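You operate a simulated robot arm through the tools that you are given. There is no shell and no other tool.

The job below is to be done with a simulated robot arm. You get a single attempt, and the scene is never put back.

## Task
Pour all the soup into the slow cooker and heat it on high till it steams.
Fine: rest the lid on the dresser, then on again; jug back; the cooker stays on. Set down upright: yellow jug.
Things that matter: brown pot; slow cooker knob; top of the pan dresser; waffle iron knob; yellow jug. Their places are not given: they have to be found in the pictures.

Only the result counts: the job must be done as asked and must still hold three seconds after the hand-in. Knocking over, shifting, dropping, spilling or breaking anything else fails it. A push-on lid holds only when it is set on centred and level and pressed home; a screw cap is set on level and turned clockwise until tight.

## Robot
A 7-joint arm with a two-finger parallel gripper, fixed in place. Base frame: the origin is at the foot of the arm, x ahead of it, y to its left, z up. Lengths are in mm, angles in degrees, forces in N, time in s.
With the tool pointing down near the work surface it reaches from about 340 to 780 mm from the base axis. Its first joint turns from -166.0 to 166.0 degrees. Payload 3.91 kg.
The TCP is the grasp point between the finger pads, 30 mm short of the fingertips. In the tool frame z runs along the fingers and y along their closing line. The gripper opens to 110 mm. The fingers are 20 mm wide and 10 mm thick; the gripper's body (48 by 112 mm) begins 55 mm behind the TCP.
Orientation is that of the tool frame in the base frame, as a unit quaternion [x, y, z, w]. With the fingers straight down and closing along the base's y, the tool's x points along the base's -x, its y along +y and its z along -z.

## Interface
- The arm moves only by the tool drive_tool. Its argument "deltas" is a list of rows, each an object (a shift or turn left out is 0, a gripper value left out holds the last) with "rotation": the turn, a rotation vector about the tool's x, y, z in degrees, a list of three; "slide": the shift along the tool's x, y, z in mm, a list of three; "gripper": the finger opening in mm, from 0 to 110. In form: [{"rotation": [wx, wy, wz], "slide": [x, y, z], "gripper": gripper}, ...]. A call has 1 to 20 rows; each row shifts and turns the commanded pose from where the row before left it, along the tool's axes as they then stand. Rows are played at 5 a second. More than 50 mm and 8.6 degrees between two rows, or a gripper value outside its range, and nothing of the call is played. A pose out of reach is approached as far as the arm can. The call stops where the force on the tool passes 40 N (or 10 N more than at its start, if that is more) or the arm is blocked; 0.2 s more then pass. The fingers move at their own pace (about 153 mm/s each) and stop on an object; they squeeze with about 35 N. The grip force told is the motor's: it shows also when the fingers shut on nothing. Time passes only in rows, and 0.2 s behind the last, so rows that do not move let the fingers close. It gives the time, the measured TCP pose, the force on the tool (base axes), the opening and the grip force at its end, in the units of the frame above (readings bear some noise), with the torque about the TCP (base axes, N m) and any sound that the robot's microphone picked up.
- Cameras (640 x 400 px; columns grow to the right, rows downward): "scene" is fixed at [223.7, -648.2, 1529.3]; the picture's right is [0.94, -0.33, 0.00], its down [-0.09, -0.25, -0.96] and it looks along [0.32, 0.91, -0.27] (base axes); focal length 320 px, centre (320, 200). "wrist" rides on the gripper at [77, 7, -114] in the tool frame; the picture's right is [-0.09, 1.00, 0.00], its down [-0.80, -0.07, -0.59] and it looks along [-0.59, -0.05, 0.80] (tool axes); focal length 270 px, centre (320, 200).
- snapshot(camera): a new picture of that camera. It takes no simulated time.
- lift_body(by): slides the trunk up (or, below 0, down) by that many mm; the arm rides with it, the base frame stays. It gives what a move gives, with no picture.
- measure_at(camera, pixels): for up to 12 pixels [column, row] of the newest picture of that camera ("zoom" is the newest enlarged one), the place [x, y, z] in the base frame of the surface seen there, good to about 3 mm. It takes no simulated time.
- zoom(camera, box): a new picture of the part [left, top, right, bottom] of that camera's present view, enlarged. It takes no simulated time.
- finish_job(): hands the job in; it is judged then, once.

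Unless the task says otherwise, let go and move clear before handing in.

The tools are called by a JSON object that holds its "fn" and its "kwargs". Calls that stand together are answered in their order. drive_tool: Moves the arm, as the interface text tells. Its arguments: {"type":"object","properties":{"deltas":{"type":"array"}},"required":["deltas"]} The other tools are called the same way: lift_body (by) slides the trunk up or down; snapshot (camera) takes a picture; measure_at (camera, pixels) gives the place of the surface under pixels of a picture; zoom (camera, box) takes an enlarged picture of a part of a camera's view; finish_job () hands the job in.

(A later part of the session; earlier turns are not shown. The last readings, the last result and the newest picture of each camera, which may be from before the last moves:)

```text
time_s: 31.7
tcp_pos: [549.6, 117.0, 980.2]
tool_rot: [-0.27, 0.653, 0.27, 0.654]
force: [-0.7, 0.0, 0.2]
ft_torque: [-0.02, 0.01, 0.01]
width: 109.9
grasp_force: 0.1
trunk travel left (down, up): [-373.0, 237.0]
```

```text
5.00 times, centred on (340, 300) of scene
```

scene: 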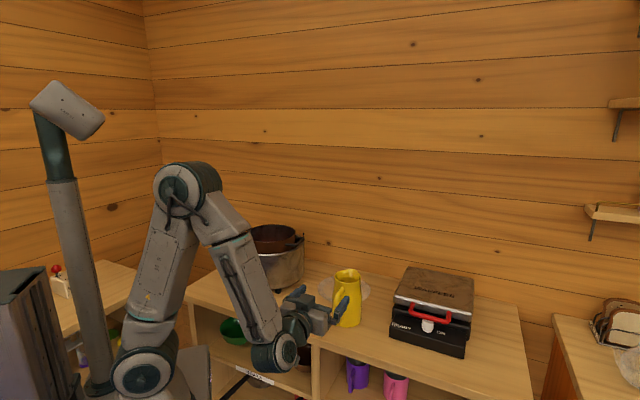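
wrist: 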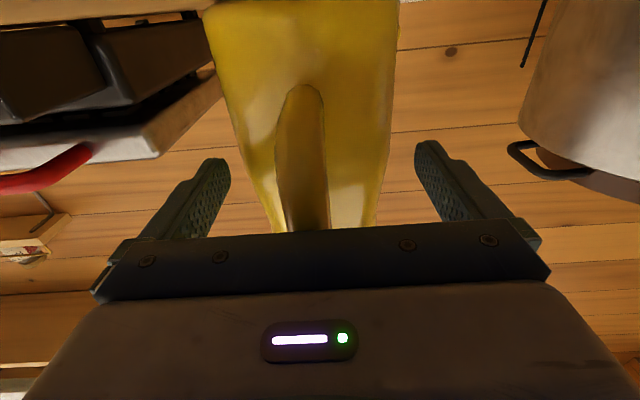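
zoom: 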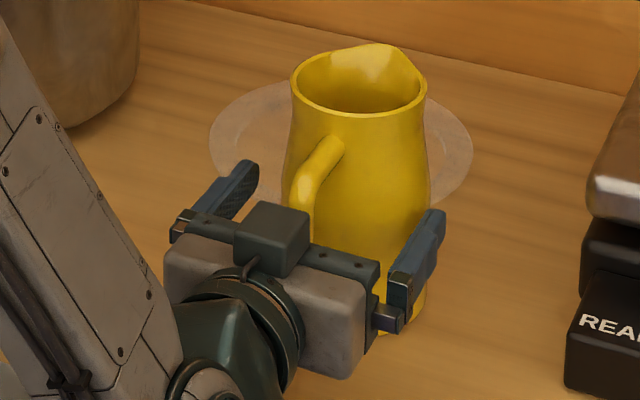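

No contact yet (force near 0). The readout shows I'm about 2 mm to the +v side of the jug, so I'll shift back 2 mm and close.

{"fn": "drive_tool", "kwargs": {"deltas": [{"slide": [0, -2, 0]}, {"slide": [0, 0, 0], "gripper": 92}, {"gripper": 86}, {"gripper": 70}, {"gripper": 60}, {"gripper": 60}, {"gripper": 60}]}}

{"fn": "snapshot", "kwargs": {"camera": "wrist"}}

{"fn": "zoom", "kwargs": {"camera": "scene", "box": [310, 260, 370, 340]}}

```text
time_s: 33.3
tcp_pos: [551.2, 114.0, 980.9]
tool_rot: [-0.27, 0.654, 0.271, 0.653]
force: [-0.5, -3.6, -0.5]
ft_torque: [-0.07, 0.02, -0.1]
width: 85.8
grasp_force: 35.0
trunk travel left (down, up): [-373.0, 237.0]
```

```text
taken
```

wrist: 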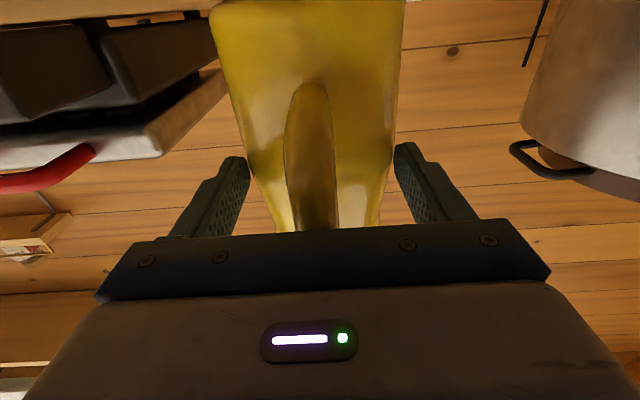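

```text
5.00 times, centred on (340, 300) of scene
```

zoom: 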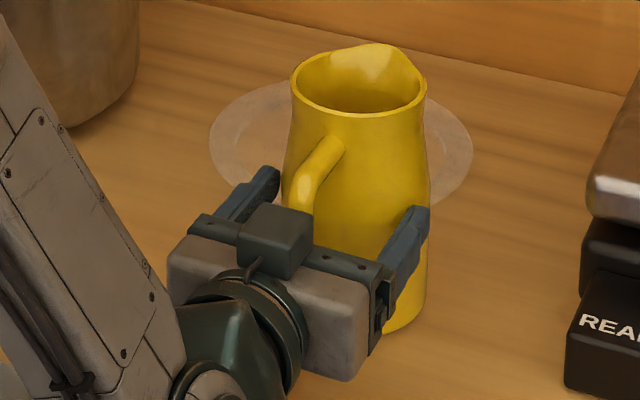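

The fingers hold the body at 85.8 mm with 35 N. I'll lift 12 mm gently and check that the jug stays level in the grip.

{"fn": "drive_tool", "kwargs": {"deltas": [{"slide": [-3, 0, 0]}, {"slide": [-4, 0, 0]}, {"slide": [-5, 0, 0]}, {"slide": [0, 0, 0]}, {"slide": [0, 0, 0]}]}}

{"fn": "zoom", "kwargs": {"camera": "scene", "box": [310, 260, 370, 340]}}

{"fn": "snapshot", "kwargs": {"camera": "wrist"}}

```text
time_s: 34.5
tcp_pos: [551.9, 115.9, 993.0]
tool_rot: [-0.27, 0.653, 0.271, 0.654]
force: [-0.4, -0.4, -0.3]
ft_torque: [-0.01, -0.02, 0.0]
width: 60.0
grasp_force: 0.2
trunk travel left (down, up): [-373.0, 237.0]
```

```text
5.00 times, centred on (340, 300) of scene
```

zoom: 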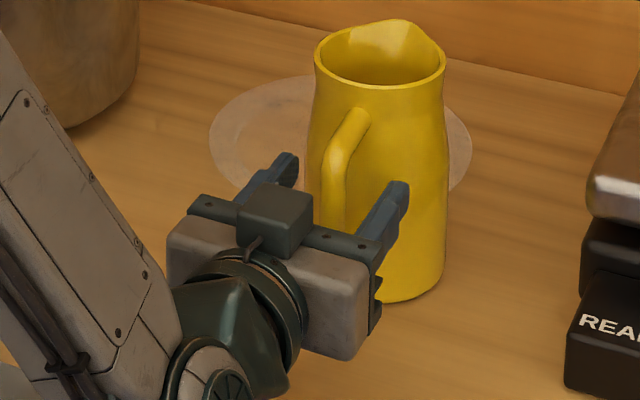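

```text
taken
```

wrist: 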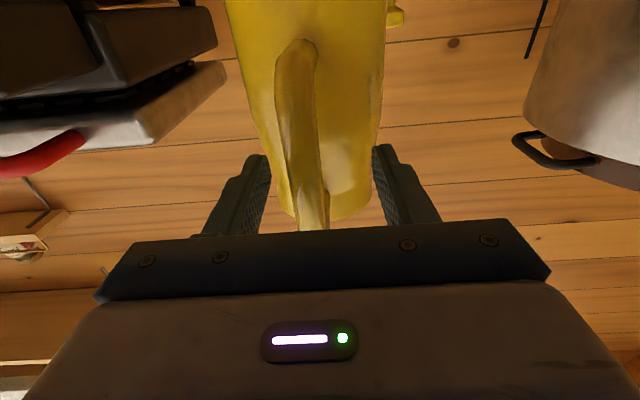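

The jug squeezed forward out of the fingertip hold: the fingers closed to 60 mm and it slid about 20 mm toward the lid, still upright with no spill visible. I'll open, back straight off, and re-measure the jug and lid before choosing a better grip.

{"fn": "drive_tool", "kwargs": {"deltas": [{"gripper": 90}, {"gripper": 90}, {"slide": [0, 0, -15]}, {"slide": [0, 0, -30]}, {"slide": [0, 0, -40]}, {"slide": [0, 0, -40]}, {"slide": [0, 0, 0]}]}}

{"fn": "snapshot", "kwargs": {"camera": "wrist"}}

{"fn": "zoom", "kwargs": {"camera": "scene", "box": [310, 250, 390, 340]}}

```text
time_s: 36.1
tcp_pos: [464.1, 26.6, 993.4]
tool_rot: [-0.271, 0.653, 0.271, 0.653]
force: [0.2, -0.7, 0.0]
ft_torque: [0.0, 0.01, 0.0]
width: 90.1
grasp_force: 0.0
trunk travel left (down, up): [-373.0, 237.0]
```

```text
taken
```

wrist: 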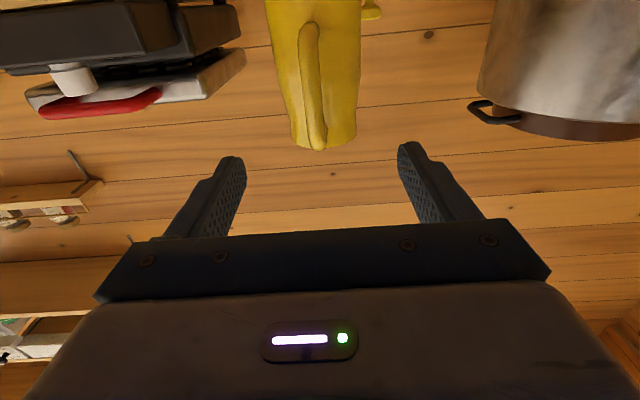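

```text
4.44 times, centred on (350, 295) of scene
```

zoom: 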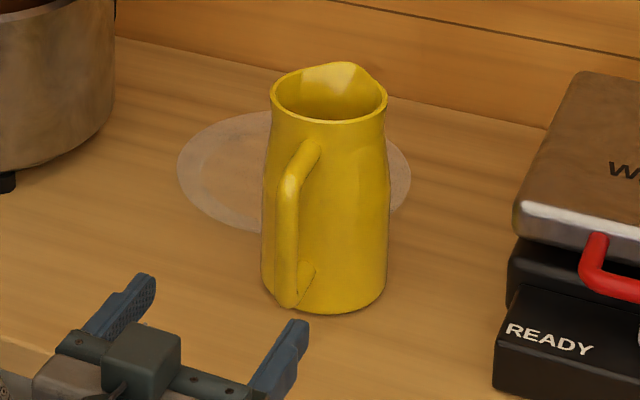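

The jug stands upright and the lid is where I left it. I'll raise the trunk back, then pitch the tool most of the way down to view the jug from above.

{"fn": "lift_body", "kwargs": {"by": 202}}

{"fn": "drive_tool", "kwargs": {"deltas": [{"rotation": [0, 7.5, 0]}, {"rotation": [0, 7.5, 0]}, {"rotation": [0, 7.5, 0]}, {"rotation": [0, 7.5, 0]}, {"rotation": [0, 7.5, 0]}, {"rotation": [0, 7.5, 0]}, {"rotation": [0, 7.5, 0]}, {"rotation": [0, 7.5, 0]}, {"rotation": [0, 7.5, 0]}, {"rotation": [0, 7.5, 0]}, {"rotation": [0, 7.5, 0]}, {"rotation": [0, 7.5, 0]}, {"slide": [-36, 0, 0]}, {"slide": [-36, 0, 0]}, {"slide": [-36, 0, 0]}, {"slide": [0, 0, 0]}]}}

{"fn": "snapshot", "kwargs": {"camera": "wrist"}}

```text
time_s: 38.3
tcp_pos: [465.2, 25.5, 1194.6]
tool_rot: [-0.27, 0.653, 0.27, 0.654]
force: [0.7, 0.4, -0.4]
ft_torque: [-0.01, 0.01, -0.01]
width: 89.8
grasp_force: 0.0
trunk travel left (down, up): [-575.0, 35.0]
```

```text
time_s: 41.7
tcp_pos: [542.3, 101.0, 1194.2]
tool_rot: [-0.382, 0.924, -0.001, 0.0]
force: [0.1, -0.7, 1.0]
ft_torque: [0.03, 0.02, 0.0]
width: 90.0
grasp_force: 0.1
trunk travel left (down, up): [-575.0, 35.0]
```

```text
taken
```

wrist: 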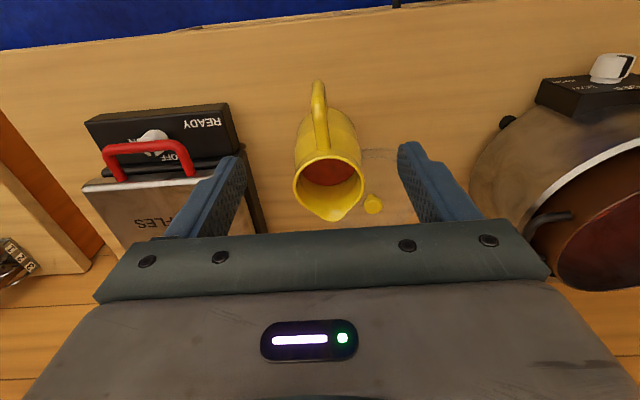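

The jug is in clear view again, handle at (320,115), spout at (332,220), soup still inside. I'll zoom and measure its new place and its gap to the lid.

{"fn": "zoom", "kwargs": {"camera": "wrist", "box": [260, 65, 420, 235]}}

{"fn": "measure_at", "kwargs": {"camera": "wrist", "pixels": [[318, 88], [319, 105], [321, 130], [323, 148], [313, 110], [326, 110], [331, 220], [294, 180], [363, 180], [325, 158], [373, 204], [365, 200]]}}

```text
2.35 times, centred on (340, 150) of wrist
```

zoom: 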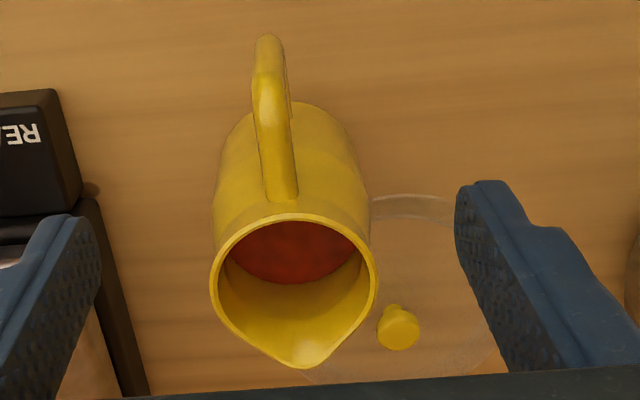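

```text
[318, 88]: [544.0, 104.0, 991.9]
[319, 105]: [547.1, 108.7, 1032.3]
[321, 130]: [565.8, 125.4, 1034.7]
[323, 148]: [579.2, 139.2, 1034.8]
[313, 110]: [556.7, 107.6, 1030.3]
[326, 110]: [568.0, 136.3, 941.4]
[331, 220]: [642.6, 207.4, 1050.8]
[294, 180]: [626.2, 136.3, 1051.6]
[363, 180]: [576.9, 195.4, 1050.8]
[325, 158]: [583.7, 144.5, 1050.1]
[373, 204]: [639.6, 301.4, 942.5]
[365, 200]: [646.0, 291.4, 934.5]
```

The jug slid about 36 mm: its axis is now near (607,171), almost touching the lid edge, and it is upright. A sturdier grip would be level from the left with one finger through the handle loop, then pouring by rolling the wrist. I'll look closely at the hand and the jug first.

{"fn": "zoom", "kwargs": {"camera": "scene", "box": [280, 170, 400, 300]}}

{"fn": "snapshot", "kwargs": {"camera": "scene"}}

```text
3.08 times, centred on (340, 235) of scene
```

zoom: 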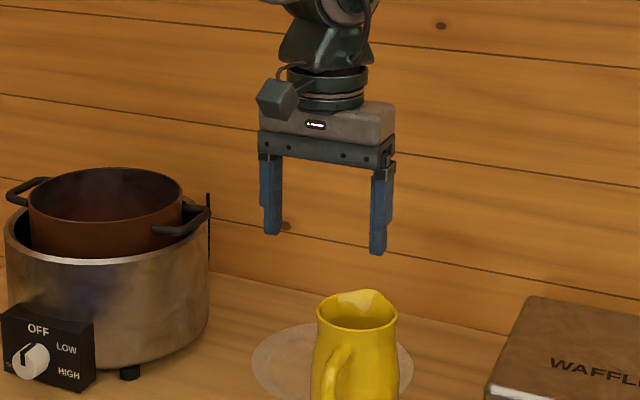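

```text
taken
```

scene: 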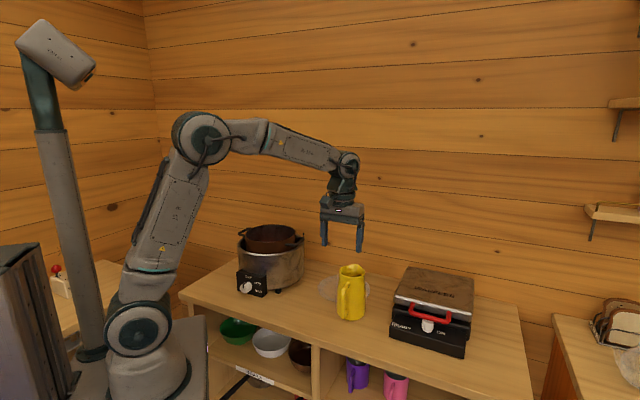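

The camera cube sits on the tool's +x side, so for a level side grip I'd pitch the tool about 20° down to keep that cube off the dresser. Before touching the jug, I'll rehearse the pouring roll empty-handed over the pot to be sure the wrist can do it.

{"fn": "drive_tool", "kwargs": {"deltas": [{"slide": [-22.7, 35.5, -2]}, {"slide": [-22.7, 35.5, 0]}, {"slide": [-22.7, 35.5, 0]}, {"slide": [-22.7, 35.5, 0]}, {"slide": [-22.7, 35.5, 0]}, {"slide": [-22.7, 35.5, 0]}, {"slide": [-22.7, 35.5, 0]}, {"slide": [-22.7, 35.5, 0]}, {"rotation": [0, 0, -4]}, {"rotation": [0, -7, 0]}, {"rotation": [0, -7, 0]}, {"rotation": [0, -7, 0]}, {"rotation": [0, -7, 0]}, {"rotation": [0, -7, 0]}, {"rotation": [0, -7, 0]}, {"rotation": [0, -7, 0]}, {"rotation": [0, -7, 0]}, {"rotation": [0, -7, 0]}, {"rotation": [0, -7, 0]}]}}

```text
time_s: 45.7
tcp_pos: [468.8, 431.7, 1197.4]
tool_rot: [-0.34, 0.745, 0.239, 0.523]
force: [0.0, 0.2, -0.2]
ft_torque: [0.01, -0.02, 0.0]
width: 89.8
grasp_force: 0.1
trunk travel left (down, up): [-575.0, 35.0]
```

The tool points outward at 49° and 20° down over the pot, reached without complaint. Now the rehearsal roll of 112° about the level axis.

{"fn": "drive_tool", "kwargs": {"deltas": [{"rotation": [2.74, 0, -7.52]}, {"rotation": [2.74, 0, -7.52]}, {"rotation": [2.74, 0, -7.52]}, {"rotation": [2.74, 0, -7.52]}, {"rotation": [2.74, 0, -7.52]}, {"rotation": [2.74, 0, -7.52]}, {"rotation": [2.74, 0, -7.52]}, {"rotation": [2.74, 0, -7.52]}, {"rotation": [2.74, 0, -7.52]}, {"rotation": [2.74, 0, -7.52]}, {"rotation": [2.74, 0, -7.52]}, {"rotation": [2.74, 0, -7.52]}, {"rotation": [2.74, 0, -7.52]}, {"rotation": [2.74, 0, -7.52]}, {"rotation": [0, 0, 0]}]}}

{"fn": "snapshot", "kwargs": {"camera": "scene"}}

{"fn": "snapshot", "kwargs": {"camera": "wrist"}}

```text
time_s: 48.9
tcp_pos: [468.5, 431.4, 1196.6]
tool_rot: [0.623, -0.219, 0.486, -0.573]
force: [-0.6, 0.0, -0.3]
ft_torque: [-0.01, 0.0, -0.04]
width: 89.8
grasp_force: 0.1
trunk travel left (down, up): [-575.0, 35.0]
```

```text
taken
```

scene: 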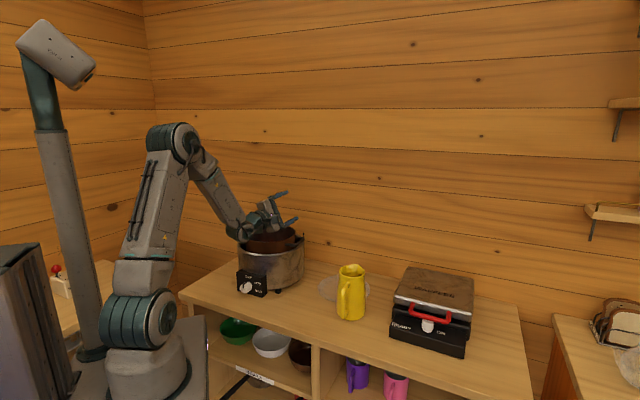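

```text
taken
```

wrist: 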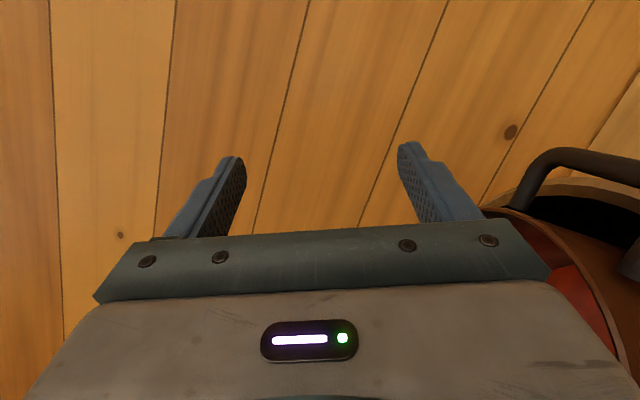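

The full roll works with no reach trouble. I'll check how near the wrist housing comes to the pot rim in this rolled pose.

{"fn": "zoom", "kwargs": {"camera": "scene", "box": [200, 170, 320, 270]}}

{"fn": "measure_at", "kwargs": {"camera": "zoom", "pixels": [[215, 255], [230, 275], [250, 275], [190, 230], [210, 270], [300, 235], [330, 220], [400, 180], [270, 270], [240, 290]]}}

```text
4.00 times, centred on (260, 220) of scene
```

zoom: 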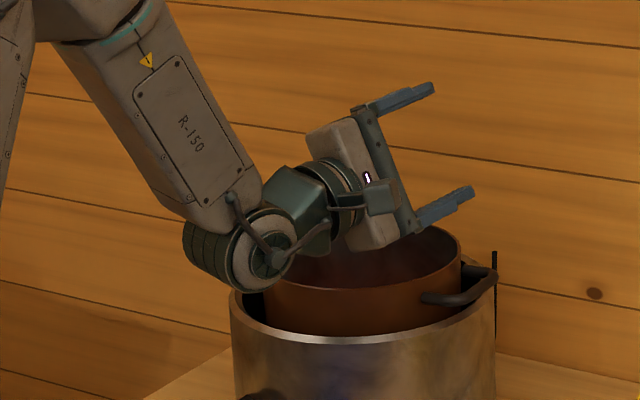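

```text
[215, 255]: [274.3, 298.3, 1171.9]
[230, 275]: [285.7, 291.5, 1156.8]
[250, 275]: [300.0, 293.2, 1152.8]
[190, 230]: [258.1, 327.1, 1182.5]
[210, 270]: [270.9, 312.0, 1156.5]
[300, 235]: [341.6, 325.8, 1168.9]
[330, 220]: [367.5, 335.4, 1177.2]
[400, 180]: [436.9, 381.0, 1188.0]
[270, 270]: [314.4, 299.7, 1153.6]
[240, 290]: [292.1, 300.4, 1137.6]
```

In the rolled pose everything stays above z≈1137, clear of the pot rim at 1088. I'll roll back and move toward the jug's left front.

{"fn": "drive_tool", "kwargs": {"deltas": [{"rotation": [-2.74, 0, 7.52], "gripper": 106}, {"rotation": [-2.74, 0, 7.52]}, {"rotation": [-2.74, 0, 7.52]}, {"rotation": [-2.74, 0, 7.52]}, {"rotation": [-2.74, 0, 7.52]}, {"rotation": [-2.74, 0, 7.52]}, {"rotation": [-2.74, 0, 7.52]}, {"rotation": [-2.74, 0, 7.52]}, {"rotation": [-2.74, 0, 7.52]}, {"rotation": [-2.74, 0, 7.52]}, {"rotation": [-2.74, 0, 7.52]}, {"rotation": [-2.74, 0, 7.52]}, {"rotation": [-2.74, 0, 7.52]}, {"rotation": [-2.74, 0, 7.52]}, {"slide": [9.34, -33.4, -25.7]}, {"slide": [9.34, -33.4, -25.7]}, {"slide": [9.34, -33.4, -25.7]}, {"slide": [9.34, -33.4, -25.7]}, {"slide": [9.34, -33.4, -25.7]}]}}

{"fn": "drive_tool", "kwargs": {"deltas": [{"rotation": [7.73, 0, 2.81]}, {"rotation": [7.73, 0, 2.81]}, {"rotation": [7.73, 0, 2.81]}, {"rotation": [7.73, 0, 2.81]}, {"rotation": [7.73, 0, 2.81]}, {"rotation": [7.73, 0, 2.81]}, {"rotation": [7.73, 0, 2.81]}, {"rotation": [7.73, 0, 2.81]}, {"rotation": [7.73, 0, 2.81]}, {"rotation": [0, 0, 0]}]}}

{"fn": "snapshot", "kwargs": {"camera": "wrist"}}

{"fn": "snapshot", "kwargs": {"camera": "scene"}}

```text
time_s: 52.9
tcp_pos: [503.4, 216.1, 1198.1]
tool_rot: [-0.339, 0.746, 0.238, 0.522]
force: [-0.2, -0.3, -0.3]
ft_torque: [0.02, -0.04, 0.01]
width: 106.2
grasp_force: 0.1
trunk travel left (down, up): [-575.0, 35.0]
```

```text
time_s: 55.1
tcp_pos: [506.1, 217.9, 1198.0]
tool_rot: [0.178, 0.799, -0.125, 0.561]
force: [1.7, -0.3, 1.4]
ft_torque: [0.02, -0.01, 0.0]
width: 105.9
grasp_force: 0.1
trunk travel left (down, up): [-575.0, 35.0]
```

```text
taken
```

wrist: 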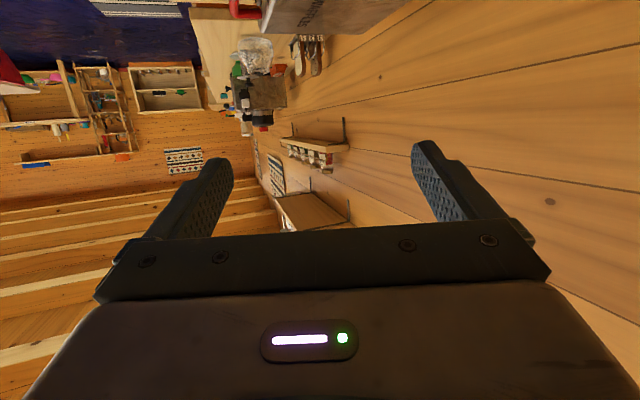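

```text
taken
```

scene: 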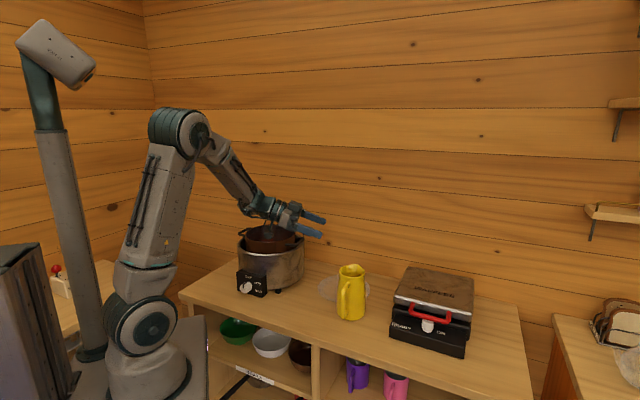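

The tool now points along -25° and 20° down at (506,218,1198), left-front of the jug. I'll lower the trunk 172 mm to reach approach height.

{"fn": "lift_body", "kwargs": {"by": -172}}

{"fn": "snapshot", "kwargs": {"camera": "wrist"}}

{"fn": "zoom", "kwargs": {"camera": "scene", "box": [220, 210, 400, 350]}}

```text
time_s: 57.0
tcp_pos: [506.0, 219.4, 1026.3]
tool_rot: [0.177, 0.8, -0.125, 0.56]
force: [-0.4, 0.1, -0.2]
ft_torque: [-0.02, -0.03, -0.02]
width: 105.9
grasp_force: 0.0
trunk travel left (down, up): [-403.0, 207.0]
```

```text
taken
```

wrist: 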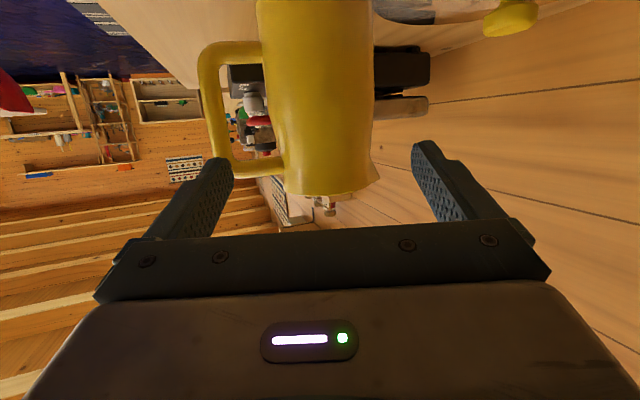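

```text
2.86 times, centred on (310, 280) of scene
```

zoom: 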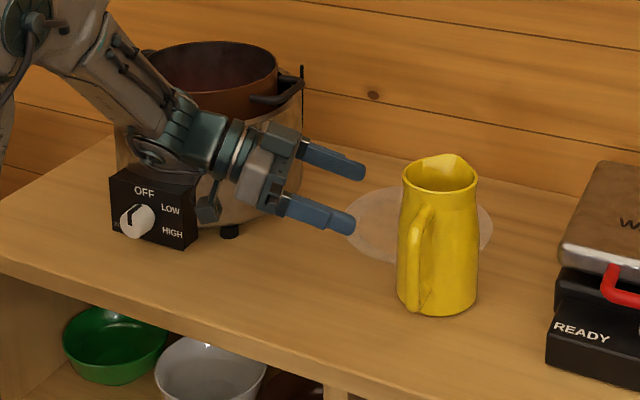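

The view shows the handle loop at left (bar near column 212, body from column 262) and the body's right edge at column 372. I'll measure these to centre the fingers.

{"fn": "measure_at", "kwargs": {"camera": "wrist", "pixels": [[212, 100], [202, 100], [222, 100], [225, 160], [235, 50], [270, 100], [290, 100], [315, 100], [340, 100], [360, 100], [371, 100], [372, 60]]}}

{"fn": "zoom", "kwargs": {"camera": "wrist", "box": [180, 0, 400, 200]}}

{"fn": "measure_at", "kwargs": {"camera": "wrist", "pixels": [[270, 140], [290, 140], [320, 140], [345, 140], [365, 140], [275, 60], [315, 60], [350, 60], [245, 48], [250, 168], [235, 165], [320, 190]]}}

```text
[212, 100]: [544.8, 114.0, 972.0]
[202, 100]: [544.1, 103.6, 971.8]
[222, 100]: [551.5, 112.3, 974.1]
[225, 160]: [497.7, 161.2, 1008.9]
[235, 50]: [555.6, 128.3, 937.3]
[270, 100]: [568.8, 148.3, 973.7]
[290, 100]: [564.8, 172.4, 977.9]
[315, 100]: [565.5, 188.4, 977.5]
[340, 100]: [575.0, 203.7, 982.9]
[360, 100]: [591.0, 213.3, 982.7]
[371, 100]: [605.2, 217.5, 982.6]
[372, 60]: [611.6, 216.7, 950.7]
```

```text
2.00 times, centred on (290, 100) of wrist
```

zoom: 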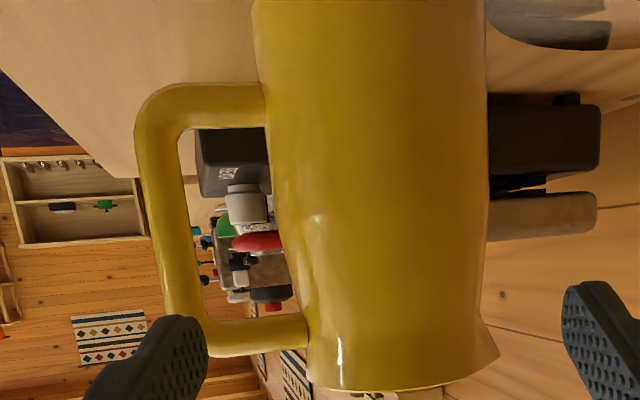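

```text
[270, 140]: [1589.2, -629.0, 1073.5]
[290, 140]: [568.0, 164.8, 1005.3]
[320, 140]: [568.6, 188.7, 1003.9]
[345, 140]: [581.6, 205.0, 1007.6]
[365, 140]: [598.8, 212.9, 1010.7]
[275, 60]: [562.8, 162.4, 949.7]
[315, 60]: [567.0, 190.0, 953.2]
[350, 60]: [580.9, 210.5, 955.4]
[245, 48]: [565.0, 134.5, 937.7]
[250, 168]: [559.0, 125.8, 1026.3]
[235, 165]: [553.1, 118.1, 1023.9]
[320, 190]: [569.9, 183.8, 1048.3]
```

A circle fit gives the jug's axis at (607.5,172), radius about 45 at z 980. The handle bar lies 13 mm outside the open finger's path and the loop's upper arm 10 mm above it. I'll advance along the finger line, stopping short to verify.

{"fn": "drive_tool", "kwargs": {"deltas": [{"slide": [-6.2, 0, 0], "gripper": 107}, {"slide": [0, 0, 25]}, {"slide": [0, 0, 25]}, {"slide": [0, 0, 20]}, {"slide": [0, 0, 0]}]}}

{"fn": "snapshot", "kwargs": {"camera": "wrist"}}

{"fn": "zoom", "kwargs": {"camera": "scene", "box": [290, 240, 390, 340]}}

```text
time_s: 58.2
tcp_pos: [568.5, 191.3, 1006.3]
tool_rot: [0.177, 0.8, -0.124, 0.56]
force: [0.5, 0.8, -0.1]
ft_torque: [0.0, 0.02, 0.01]
width: 107.0
grasp_force: 0.0
trunk travel left (down, up): [-403.0, 207.0]
```

```text
taken
```

wrist: 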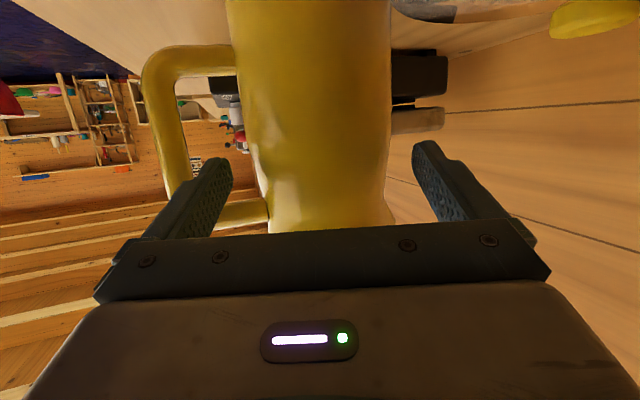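

```text
4.00 times, centred on (340, 290) of scene
```

zoom: 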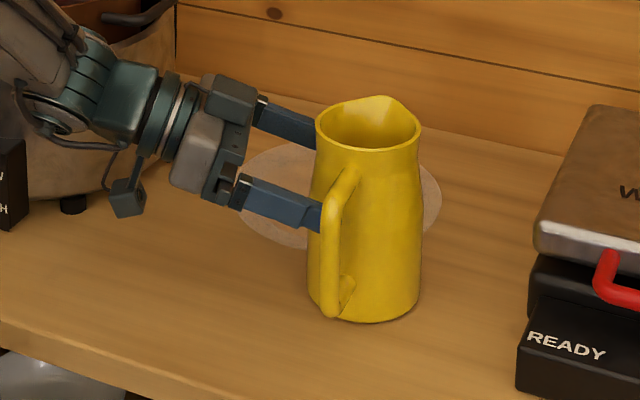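

The lower finger is entering the handle loop as planned, with no contact force. I'll check the body's centring once more at this range.

{"fn": "measure_at", "kwargs": {"camera": "wrist", "pixels": [[250, 120], [270, 120], [290, 120], [320, 120], [350, 120], [370, 120], [385, 120], [170, 110], [155, 110], [180, 110], [240, 210], [190, 60]]}}

```text
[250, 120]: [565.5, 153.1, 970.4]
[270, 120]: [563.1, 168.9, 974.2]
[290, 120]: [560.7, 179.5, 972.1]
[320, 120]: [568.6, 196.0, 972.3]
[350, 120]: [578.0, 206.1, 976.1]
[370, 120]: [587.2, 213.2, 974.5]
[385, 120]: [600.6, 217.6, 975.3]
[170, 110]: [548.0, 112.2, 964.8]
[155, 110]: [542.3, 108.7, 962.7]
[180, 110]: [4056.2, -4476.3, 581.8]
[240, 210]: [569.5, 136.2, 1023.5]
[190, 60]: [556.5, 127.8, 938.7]
```

The fit confirms the axis at (607,172), radius 45. I'll advance the last 46 mm with a 1 mm side correction.

{"fn": "drive_tool", "kwargs": {"deltas": [{"slide": [0, -1.2, 12]}, {"slide": [0, 0, 14]}, {"slide": [0, 0, 12]}, {"slide": [0, 0, 6]}, {"slide": [0, 0, 0]}]}}

{"fn": "snapshot", "kwargs": {"camera": "wrist"}}

{"fn": "zoom", "kwargs": {"camera": "scene", "box": [290, 240, 390, 340]}}

```text
time_s: 59.4
tcp_pos: [603.5, 172.0, 990.3]
tool_rot: [0.177, 0.8, -0.124, 0.56]
force: [-0.9, -0.5, 0.1]
ft_torque: [0.05, -0.01, -0.03]
width: 106.9
grasp_force: 0.0
trunk travel left (down, up): [-403.0, 207.0]
```

```text
taken
```

wrist: 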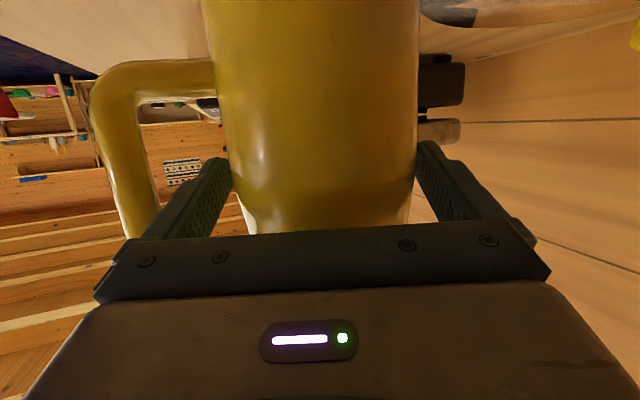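

```text
4.00 times, centred on (340, 290) of scene
```

zoom: 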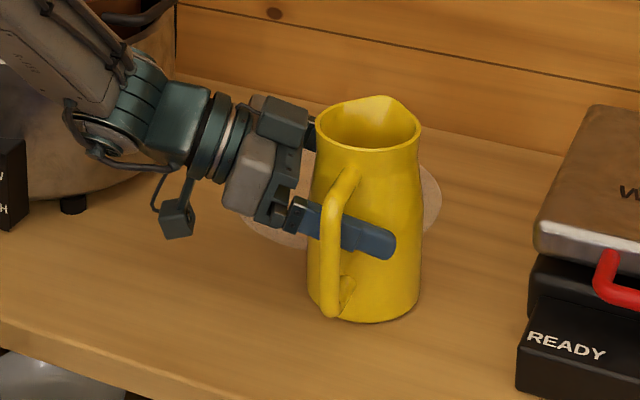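

The finger is through the loop and nothing is touched. I'll check the gap between the block on top of the hand (zoom 300,120) and the jug's rim (zoom 318,125) before the last 3 mm.

{"fn": "measure_at", "kwargs": {"camera": "zoom", "pixels": [[306, 118], [303, 108], [300, 135], [285, 115], [312, 145], [320, 125], [317, 132], [318, 115], [295, 150], [310, 160], [390, 240], [300, 215]]}}

{"fn": "zoom", "kwargs": {"camera": "scene", "box": [345, 255, 375, 285]}}

```text
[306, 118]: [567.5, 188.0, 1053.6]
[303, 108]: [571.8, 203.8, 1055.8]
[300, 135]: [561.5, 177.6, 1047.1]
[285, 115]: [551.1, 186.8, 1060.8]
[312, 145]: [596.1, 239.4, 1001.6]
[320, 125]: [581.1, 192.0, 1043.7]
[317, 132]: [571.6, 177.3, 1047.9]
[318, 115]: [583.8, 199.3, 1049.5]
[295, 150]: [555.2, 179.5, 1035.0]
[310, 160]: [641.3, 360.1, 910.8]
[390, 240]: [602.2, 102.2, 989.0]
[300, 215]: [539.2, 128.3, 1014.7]
```

```text
13.33 times, centred on (360, 270) of scene
```

zoom: 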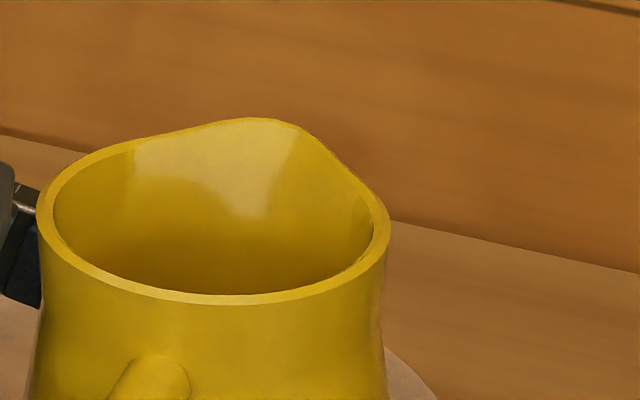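

The block is only about 4 mm from the rim, so I'll stay here; the flat pads already span the jug's widest line. Closing now.

{"fn": "drive_tool", "kwargs": {"deltas": [{"gripper": 98}, {"gripper": 92}, {"gripper": 84}, {"gripper": 70}, {"gripper": 70}, {"gripper": 70}]}}

{"fn": "snapshot", "kwargs": {"camera": "wrist"}}

{"fn": "zoom", "kwargs": {"camera": "scene", "box": [290, 240, 390, 340]}}

```text
time_s: 60.8
tcp_pos: [604.3, 172.6, 991.6]
tool_rot: [0.178, 0.8, -0.125, 0.56]
force: [2.0, 3.4, 1.0]
ft_torque: [0.17, 0.01, -0.03]
width: 91.3
grasp_force: 34.5
trunk travel left (down, up): [-403.0, 207.0]
```

```text
taken
```

wrist: 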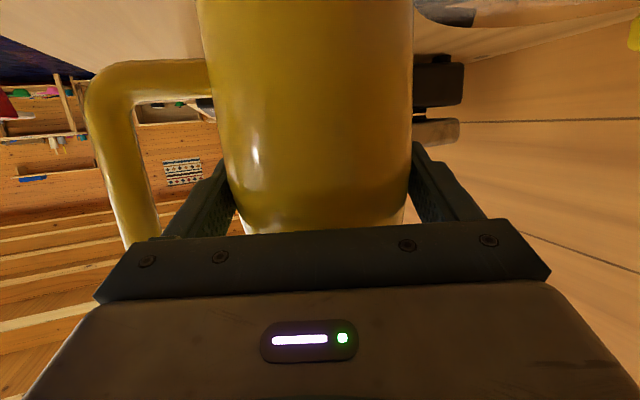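

```text
4.00 times, centred on (340, 290) of scene
```

zoom: 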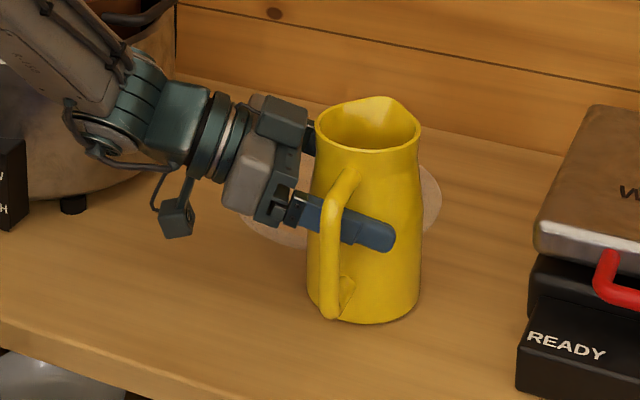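

The grip is firm at 91.3 mm with 34.5 N. I'll raise 15 mm gently and watch the width and the jug.

{"fn": "drive_tool", "kwargs": {"deltas": [{"slide": [-1.9, 0, -0.7]}, {"slide": [-2.8, 0, -1.0]}, {"slide": [-3.8, 0, -1.4]}, {"slide": [-5.6, 0, -2.05]}, {"slide": [0, 0, 0]}, {"slide": [0, 0, 0]}]}}

{"fn": "snapshot", "kwargs": {"camera": "wrist"}}

{"fn": "zoom", "kwargs": {"camera": "scene", "box": [290, 240, 390, 340]}}

```text
time_s: 62.2
tcp_pos: [603.1, 171.8, 1006.6]
tool_rot: [0.177, 0.8, -0.125, 0.56]
force: [0.2, -0.4, -8.7]
ft_torque: [0.05, 0.01, 0.02]
width: 91.3
grasp_force: 34.8
trunk travel left (down, up): [-403.0, 207.0]
```

```text
taken
```

wrist: 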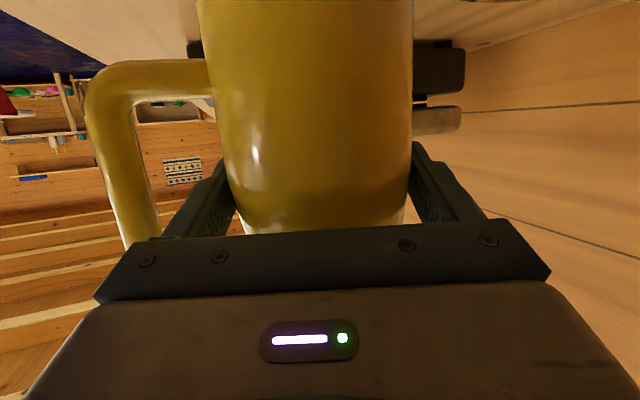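

```text
4.00 times, centred on (340, 290) of scene
```

zoom: 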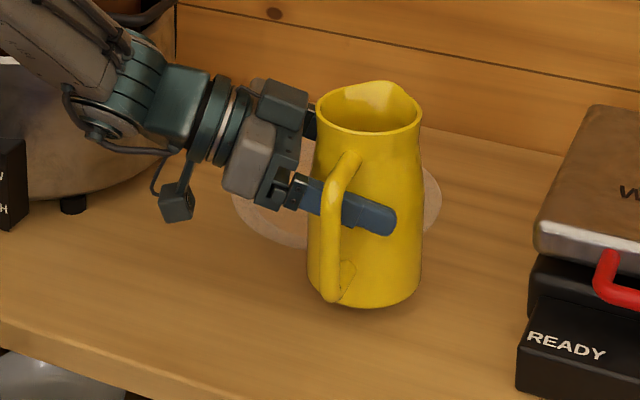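

The jug lifts cleanly: 8.7 N total, width steady at 91.3, upright. I'll raise it straight up with the trunk so its base clears the pot rim.

{"fn": "lift_body", "kwargs": {"by": 196}}

{"fn": "snapshot", "kwargs": {"camera": "scene"}}

```text
time_s: 64.3
tcp_pos: [603.9, 171.7, 1201.7]
tool_rot: [0.177, 0.8, -0.124, 0.56]
force: [-0.2, -0.1, -8.6]
ft_torque: [0.04, 0.02, 0.04]
width: 91.4
grasp_force: 35.0
trunk travel left (down, up): [-599.0, 11.0]
```

```text
taken
```

scene: 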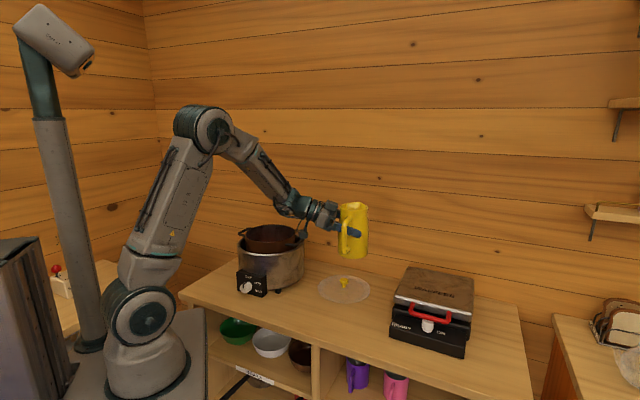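

The jug hangs upright at z≈1202 and the lid lies undisturbed at (345,288). I'll carry the jug across toward the pot.

{"fn": "drive_tool", "kwargs": {"deltas": [{"slide": [3.9, 8.0, -10.6]}, {"slide": [7.75, 16.07, -21.25]}, {"slide": [7.75, 16.07, -21.25]}, {"slide": [7.75, 16.07, -21.25]}, {"slide": [7.75, 16.07, -21.25]}, {"slide": [7.75, 16.07, -21.25]}, {"slide": [7.75, 16.07, -21.25]}, {"slide": [7.75, 16.07, -21.25]}, {"slide": [7.75, 16.07, -21.25]}, {"slide": [7.75, 16.07, -21.25]}, {"slide": [3.9, 8.0, -10.6]}, {"slide": [0, 0, 0]}]}}

{"fn": "snapshot", "kwargs": {"camera": "scene"}}

```text
time_s: 66.9
tcp_pos: [465.6, 412.2, 1201.2]
tool_rot: [0.177, 0.8, -0.125, 0.56]
force: [0.5, 0.5, -9.3]
ft_torque: [0.06, 0.01, 0.02]
width: 91.0
grasp_force: 34.5
trunk travel left (down, up): [-599.0, 11.0]
```

```text
taken
```

scene: 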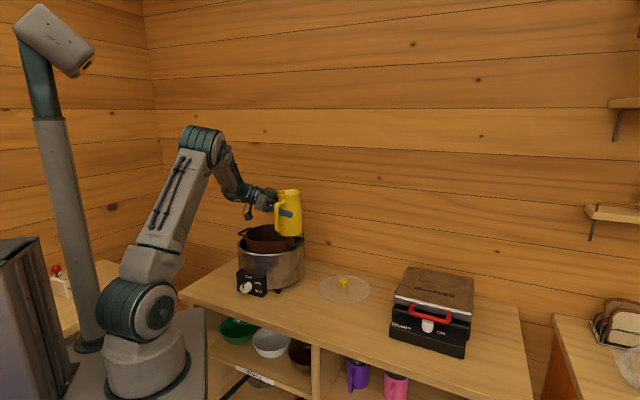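

The jug is over the pot's right side with its base above the rim. Now I'll turn it 74° about the vertical so the wrist comes to the robot side and the spout faces left across the pot.

{"fn": "drive_tool", "kwargs": {"deltas": [{"rotation": [-3.5, 0, -1.27]}, {"rotation": [-6.95, 0, -2.53]}, {"rotation": [-6.95, 0, -2.53]}, {"rotation": [-6.95, 0, -2.53]}, {"rotation": [-6.95, 0, -2.53]}, {"rotation": [-6.95, 0, -2.53]}, {"rotation": [-6.95, 0, -2.53]}, {"rotation": [-6.95, 0, -2.53]}, {"rotation": [-6.95, 0, -2.53]}, {"rotation": [-6.95, 0, -2.53]}, {"rotation": [-3.5, 0, -1.27]}, {"rotation": [0, 0, 0]}]}}

{"fn": "zoom", "kwargs": {"camera": "scene", "box": [210, 150, 340, 270]}}

{"fn": "snapshot", "kwargs": {"camera": "wrist"}}

```text
time_s: 69.5
tcp_pos: [467.1, 413.3, 1201.3]
tool_rot: [-0.34, 0.745, 0.239, 0.521]
force: [0.3, -0.8, -8.9]
ft_torque: [0.02, 0.09, 0.0]
width: 91.1
grasp_force: 35.3
trunk travel left (down, up): [-599.0, 11.0]
```

```text
3.33 times, centred on (275, 210) of scene
```

zoom: 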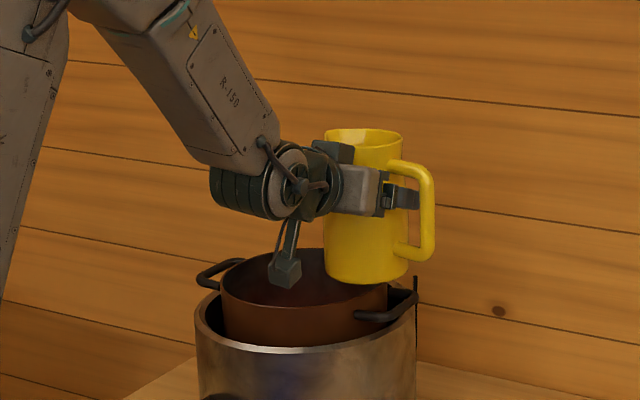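

```text
taken
```

wrist: 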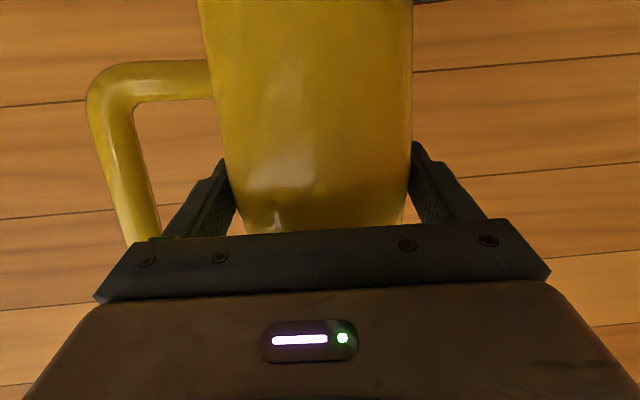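

The jug is upright over the pot's right part with the handle away to the right. I'll verify its place against the pot rim before tilting.

{"fn": "measure_at", "kwargs": {"camera": "zoom", "pixels": [[327, 260], [365, 282], [407, 265], [350, 130], [330, 140], [400, 140], [365, 129], [430, 200], [225, 275], [300, 305], [260, 255], [390, 290]]}}

```text
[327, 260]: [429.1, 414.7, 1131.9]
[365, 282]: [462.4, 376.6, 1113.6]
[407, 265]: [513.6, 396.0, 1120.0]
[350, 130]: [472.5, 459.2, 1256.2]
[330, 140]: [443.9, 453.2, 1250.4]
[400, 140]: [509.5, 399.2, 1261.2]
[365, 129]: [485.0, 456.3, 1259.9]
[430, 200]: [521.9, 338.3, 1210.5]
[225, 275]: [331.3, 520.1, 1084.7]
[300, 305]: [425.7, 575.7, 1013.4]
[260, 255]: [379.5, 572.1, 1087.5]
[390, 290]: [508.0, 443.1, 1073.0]
```

The geometry matches: jug base about z 1110, 21 mm over the rim, and the pot rim is as expected. I'll tilt to about 45° (before flow should start) and look.

{"fn": "drive_tool", "kwargs": {"deltas": [{"rotation": [1.03, 0, -2.82]}, {"rotation": [2.05, 0, -5.64]}, {"rotation": [2.05, 0, -5.64]}, {"rotation": [2.05, 0, -5.64]}, {"rotation": [2.05, 0, -5.64]}, {"rotation": [2.05, 0, -5.64]}, {"rotation": [2.05, 0, -5.64]}, {"rotation": [2.05, 0, -5.64]}, {"rotation": [0, 0, 0]}]}}

{"fn": "zoom", "kwargs": {"camera": "scene", "box": [210, 150, 340, 270]}}

{"fn": "snapshot", "kwargs": {"camera": "wrist"}}

```text
time_s: 71.5
tcp_pos: [467.8, 413.5, 1200.8]
tool_rot: [-0.514, 0.597, -0.067, 0.612]
force: [0.1, -0.1, -9.6]
ft_torque: [0.1, 0.18, 0.0]
width: 91.1
grasp_force: 34.4
trunk travel left (down, up): [-599.0, 11.0]
```

```text
3.33 times, centred on (275, 210) of scene
```

zoom: 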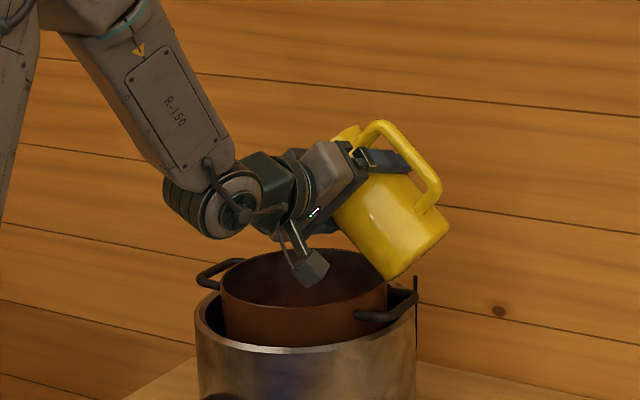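

```text
taken
```

wrist: 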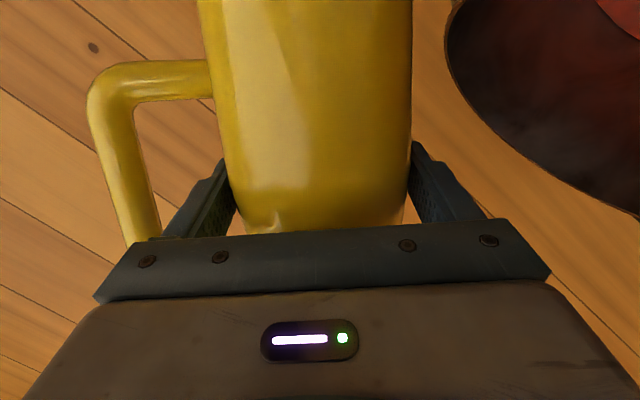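

Tilt is 45° with the grip steady (91.1 mm, 9.6 N), and the spout is over the pot interior. I'll continue slowly to about 63° and pause to see the flow.

{"fn": "drive_tool", "kwargs": {"deltas": [{"rotation": [1.03, 0, -2.82]}, {"rotation": [1.03, 0, -2.82]}, {"rotation": [1.03, 0, -2.82]}, {"rotation": [1.03, 0, -2.82]}, {"rotation": [1.03, 0, -2.82]}, {"rotation": [1.03, 0, -2.82]}, {"rotation": [0, 0, 0]}]}}

{"fn": "zoom", "kwargs": {"camera": "scene", "box": [210, 150, 340, 270]}}

{"fn": "snapshot", "kwargs": {"camera": "wrist"}}

```text
time_s: 73.1
tcp_pos: [466.9, 413.2, 1202.1]
tool_rot: [-0.562, 0.512, -0.188, 0.622]
force: [0.0, -0.8, -7.8]
ft_torque: [0.09, 0.17, -0.05]
width: 91.4
grasp_force: 35.5
trunk travel left (down, up): [-599.0, 11.0]
```

```text
3.33 times, centred on (275, 210) of scene
```

zoom: 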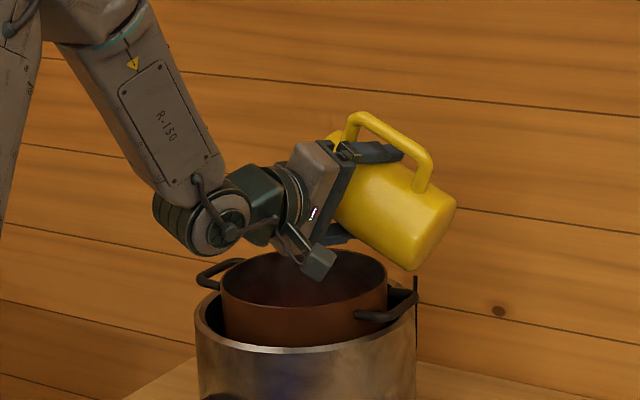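

```text
taken
```

wrist: 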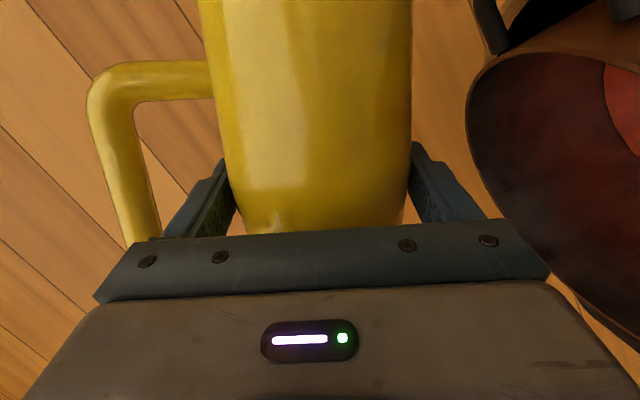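

The force eased to 7.8 N and red shows in the pot at wrist (625,110), so soup has begun to flow inside. I'll keep tilting slowly.

{"fn": "drive_tool", "kwargs": {"deltas": [{"rotation": [1.03, 0, -2.82]}, {"rotation": [0, 0, 0]}, {"rotation": [1.03, 0, -2.82]}, {"rotation": [0, 0, 0]}, {"rotation": [1.03, 0, -2.82]}, {"rotation": [0, 0, 0]}, {"rotation": [1.03, 0, -2.82]}, {"rotation": [0, 0, 0]}, {"rotation": [0, 0, 0]}]}}

{"fn": "zoom", "kwargs": {"camera": "scene", "box": [210, 150, 340, 270]}}

{"fn": "snapshot", "kwargs": {"camera": "wrist"}}

```text
time_s: 75.1
tcp_pos: [467.5, 412.5, 1201.3]
tool_rot: [-0.588, 0.447, -0.266, 0.62]
force: [0.0, 0.2, -7.8]
ft_torque: [0.06, 0.1, -0.02]
width: 91.1
grasp_force: 34.9
trunk travel left (down, up): [-599.0, 11.0]
```

```text
3.33 times, centred on (275, 210) of scene
```

zoom: 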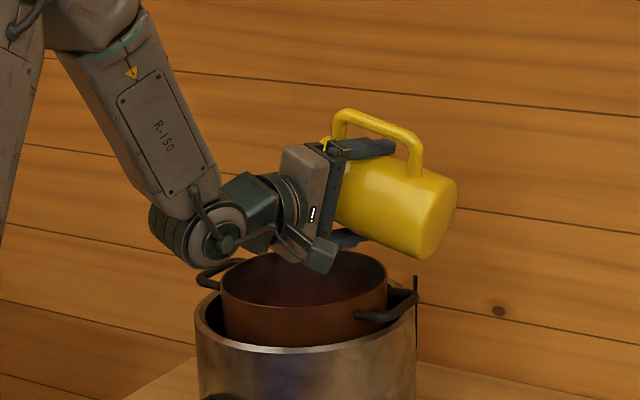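

```text
taken
```

wrist: 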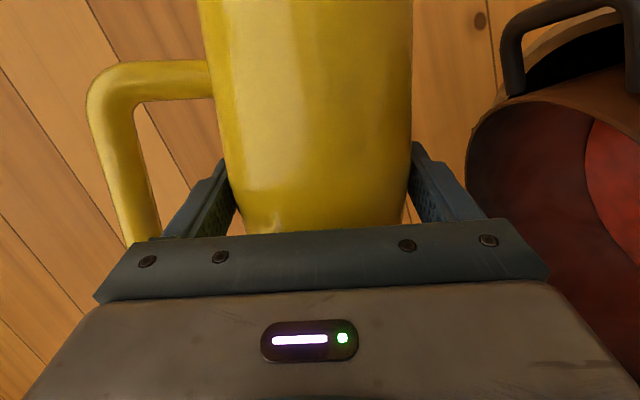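

Tilt is 75°, force 7.8 N, and the red pool shows in the pot at wrist (620,180). I'll continue to about 93°.

{"fn": "drive_tool", "kwargs": {"deltas": [{"rotation": [1.03, 0, -2.82]}, {"rotation": [0, 0, 0]}, {"rotation": [1.03, 0, -2.82]}, {"rotation": [0, 0, 0]}, {"rotation": [1.03, 0, -2.82]}, {"rotation": [0, 0, 0]}, {"rotation": [1.03, 0, -2.82]}, {"rotation": [0, 0, 0]}, {"rotation": [1.03, 0, -2.82]}, {"rotation": [0, 0, 0]}, {"rotation": [1.03, 0, -2.82]}, {"rotation": [0, 0, 0]}, {"rotation": [0, 0, 0]}]}}

{"fn": "zoom", "kwargs": {"camera": "scene", "box": [210, 150, 340, 270]}}

{"fn": "snapshot", "kwargs": {"camera": "wrist"}}

```text
time_s: 77.9
tcp_pos: [466.0, 412.8, 1202.5]
tool_rot: [0.613, -0.34, 0.378, -0.605]
force: [-0.2, -0.5, -4.6]
ft_torque: [0.0, 0.11, 0.01]
width: 91.6
grasp_force: 35.1
trunk travel left (down, up): [-599.0, 11.0]
```

```text
3.33 times, centred on (275, 210) of scene
```

zoom: 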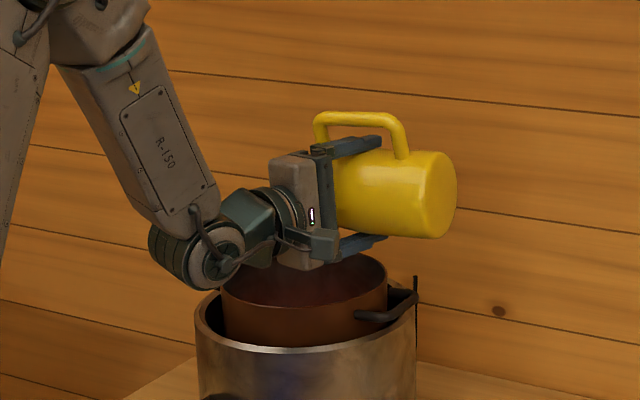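

```text
taken
```

wrist: 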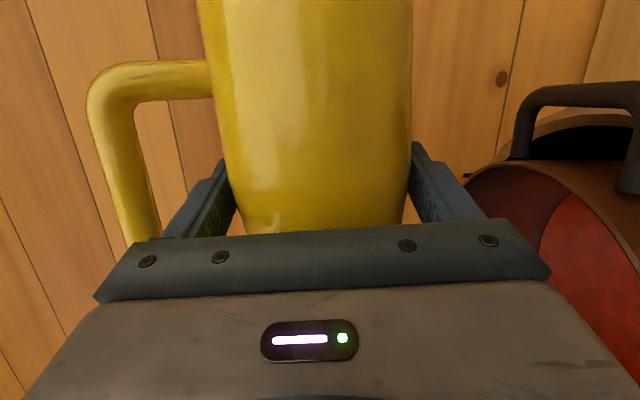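

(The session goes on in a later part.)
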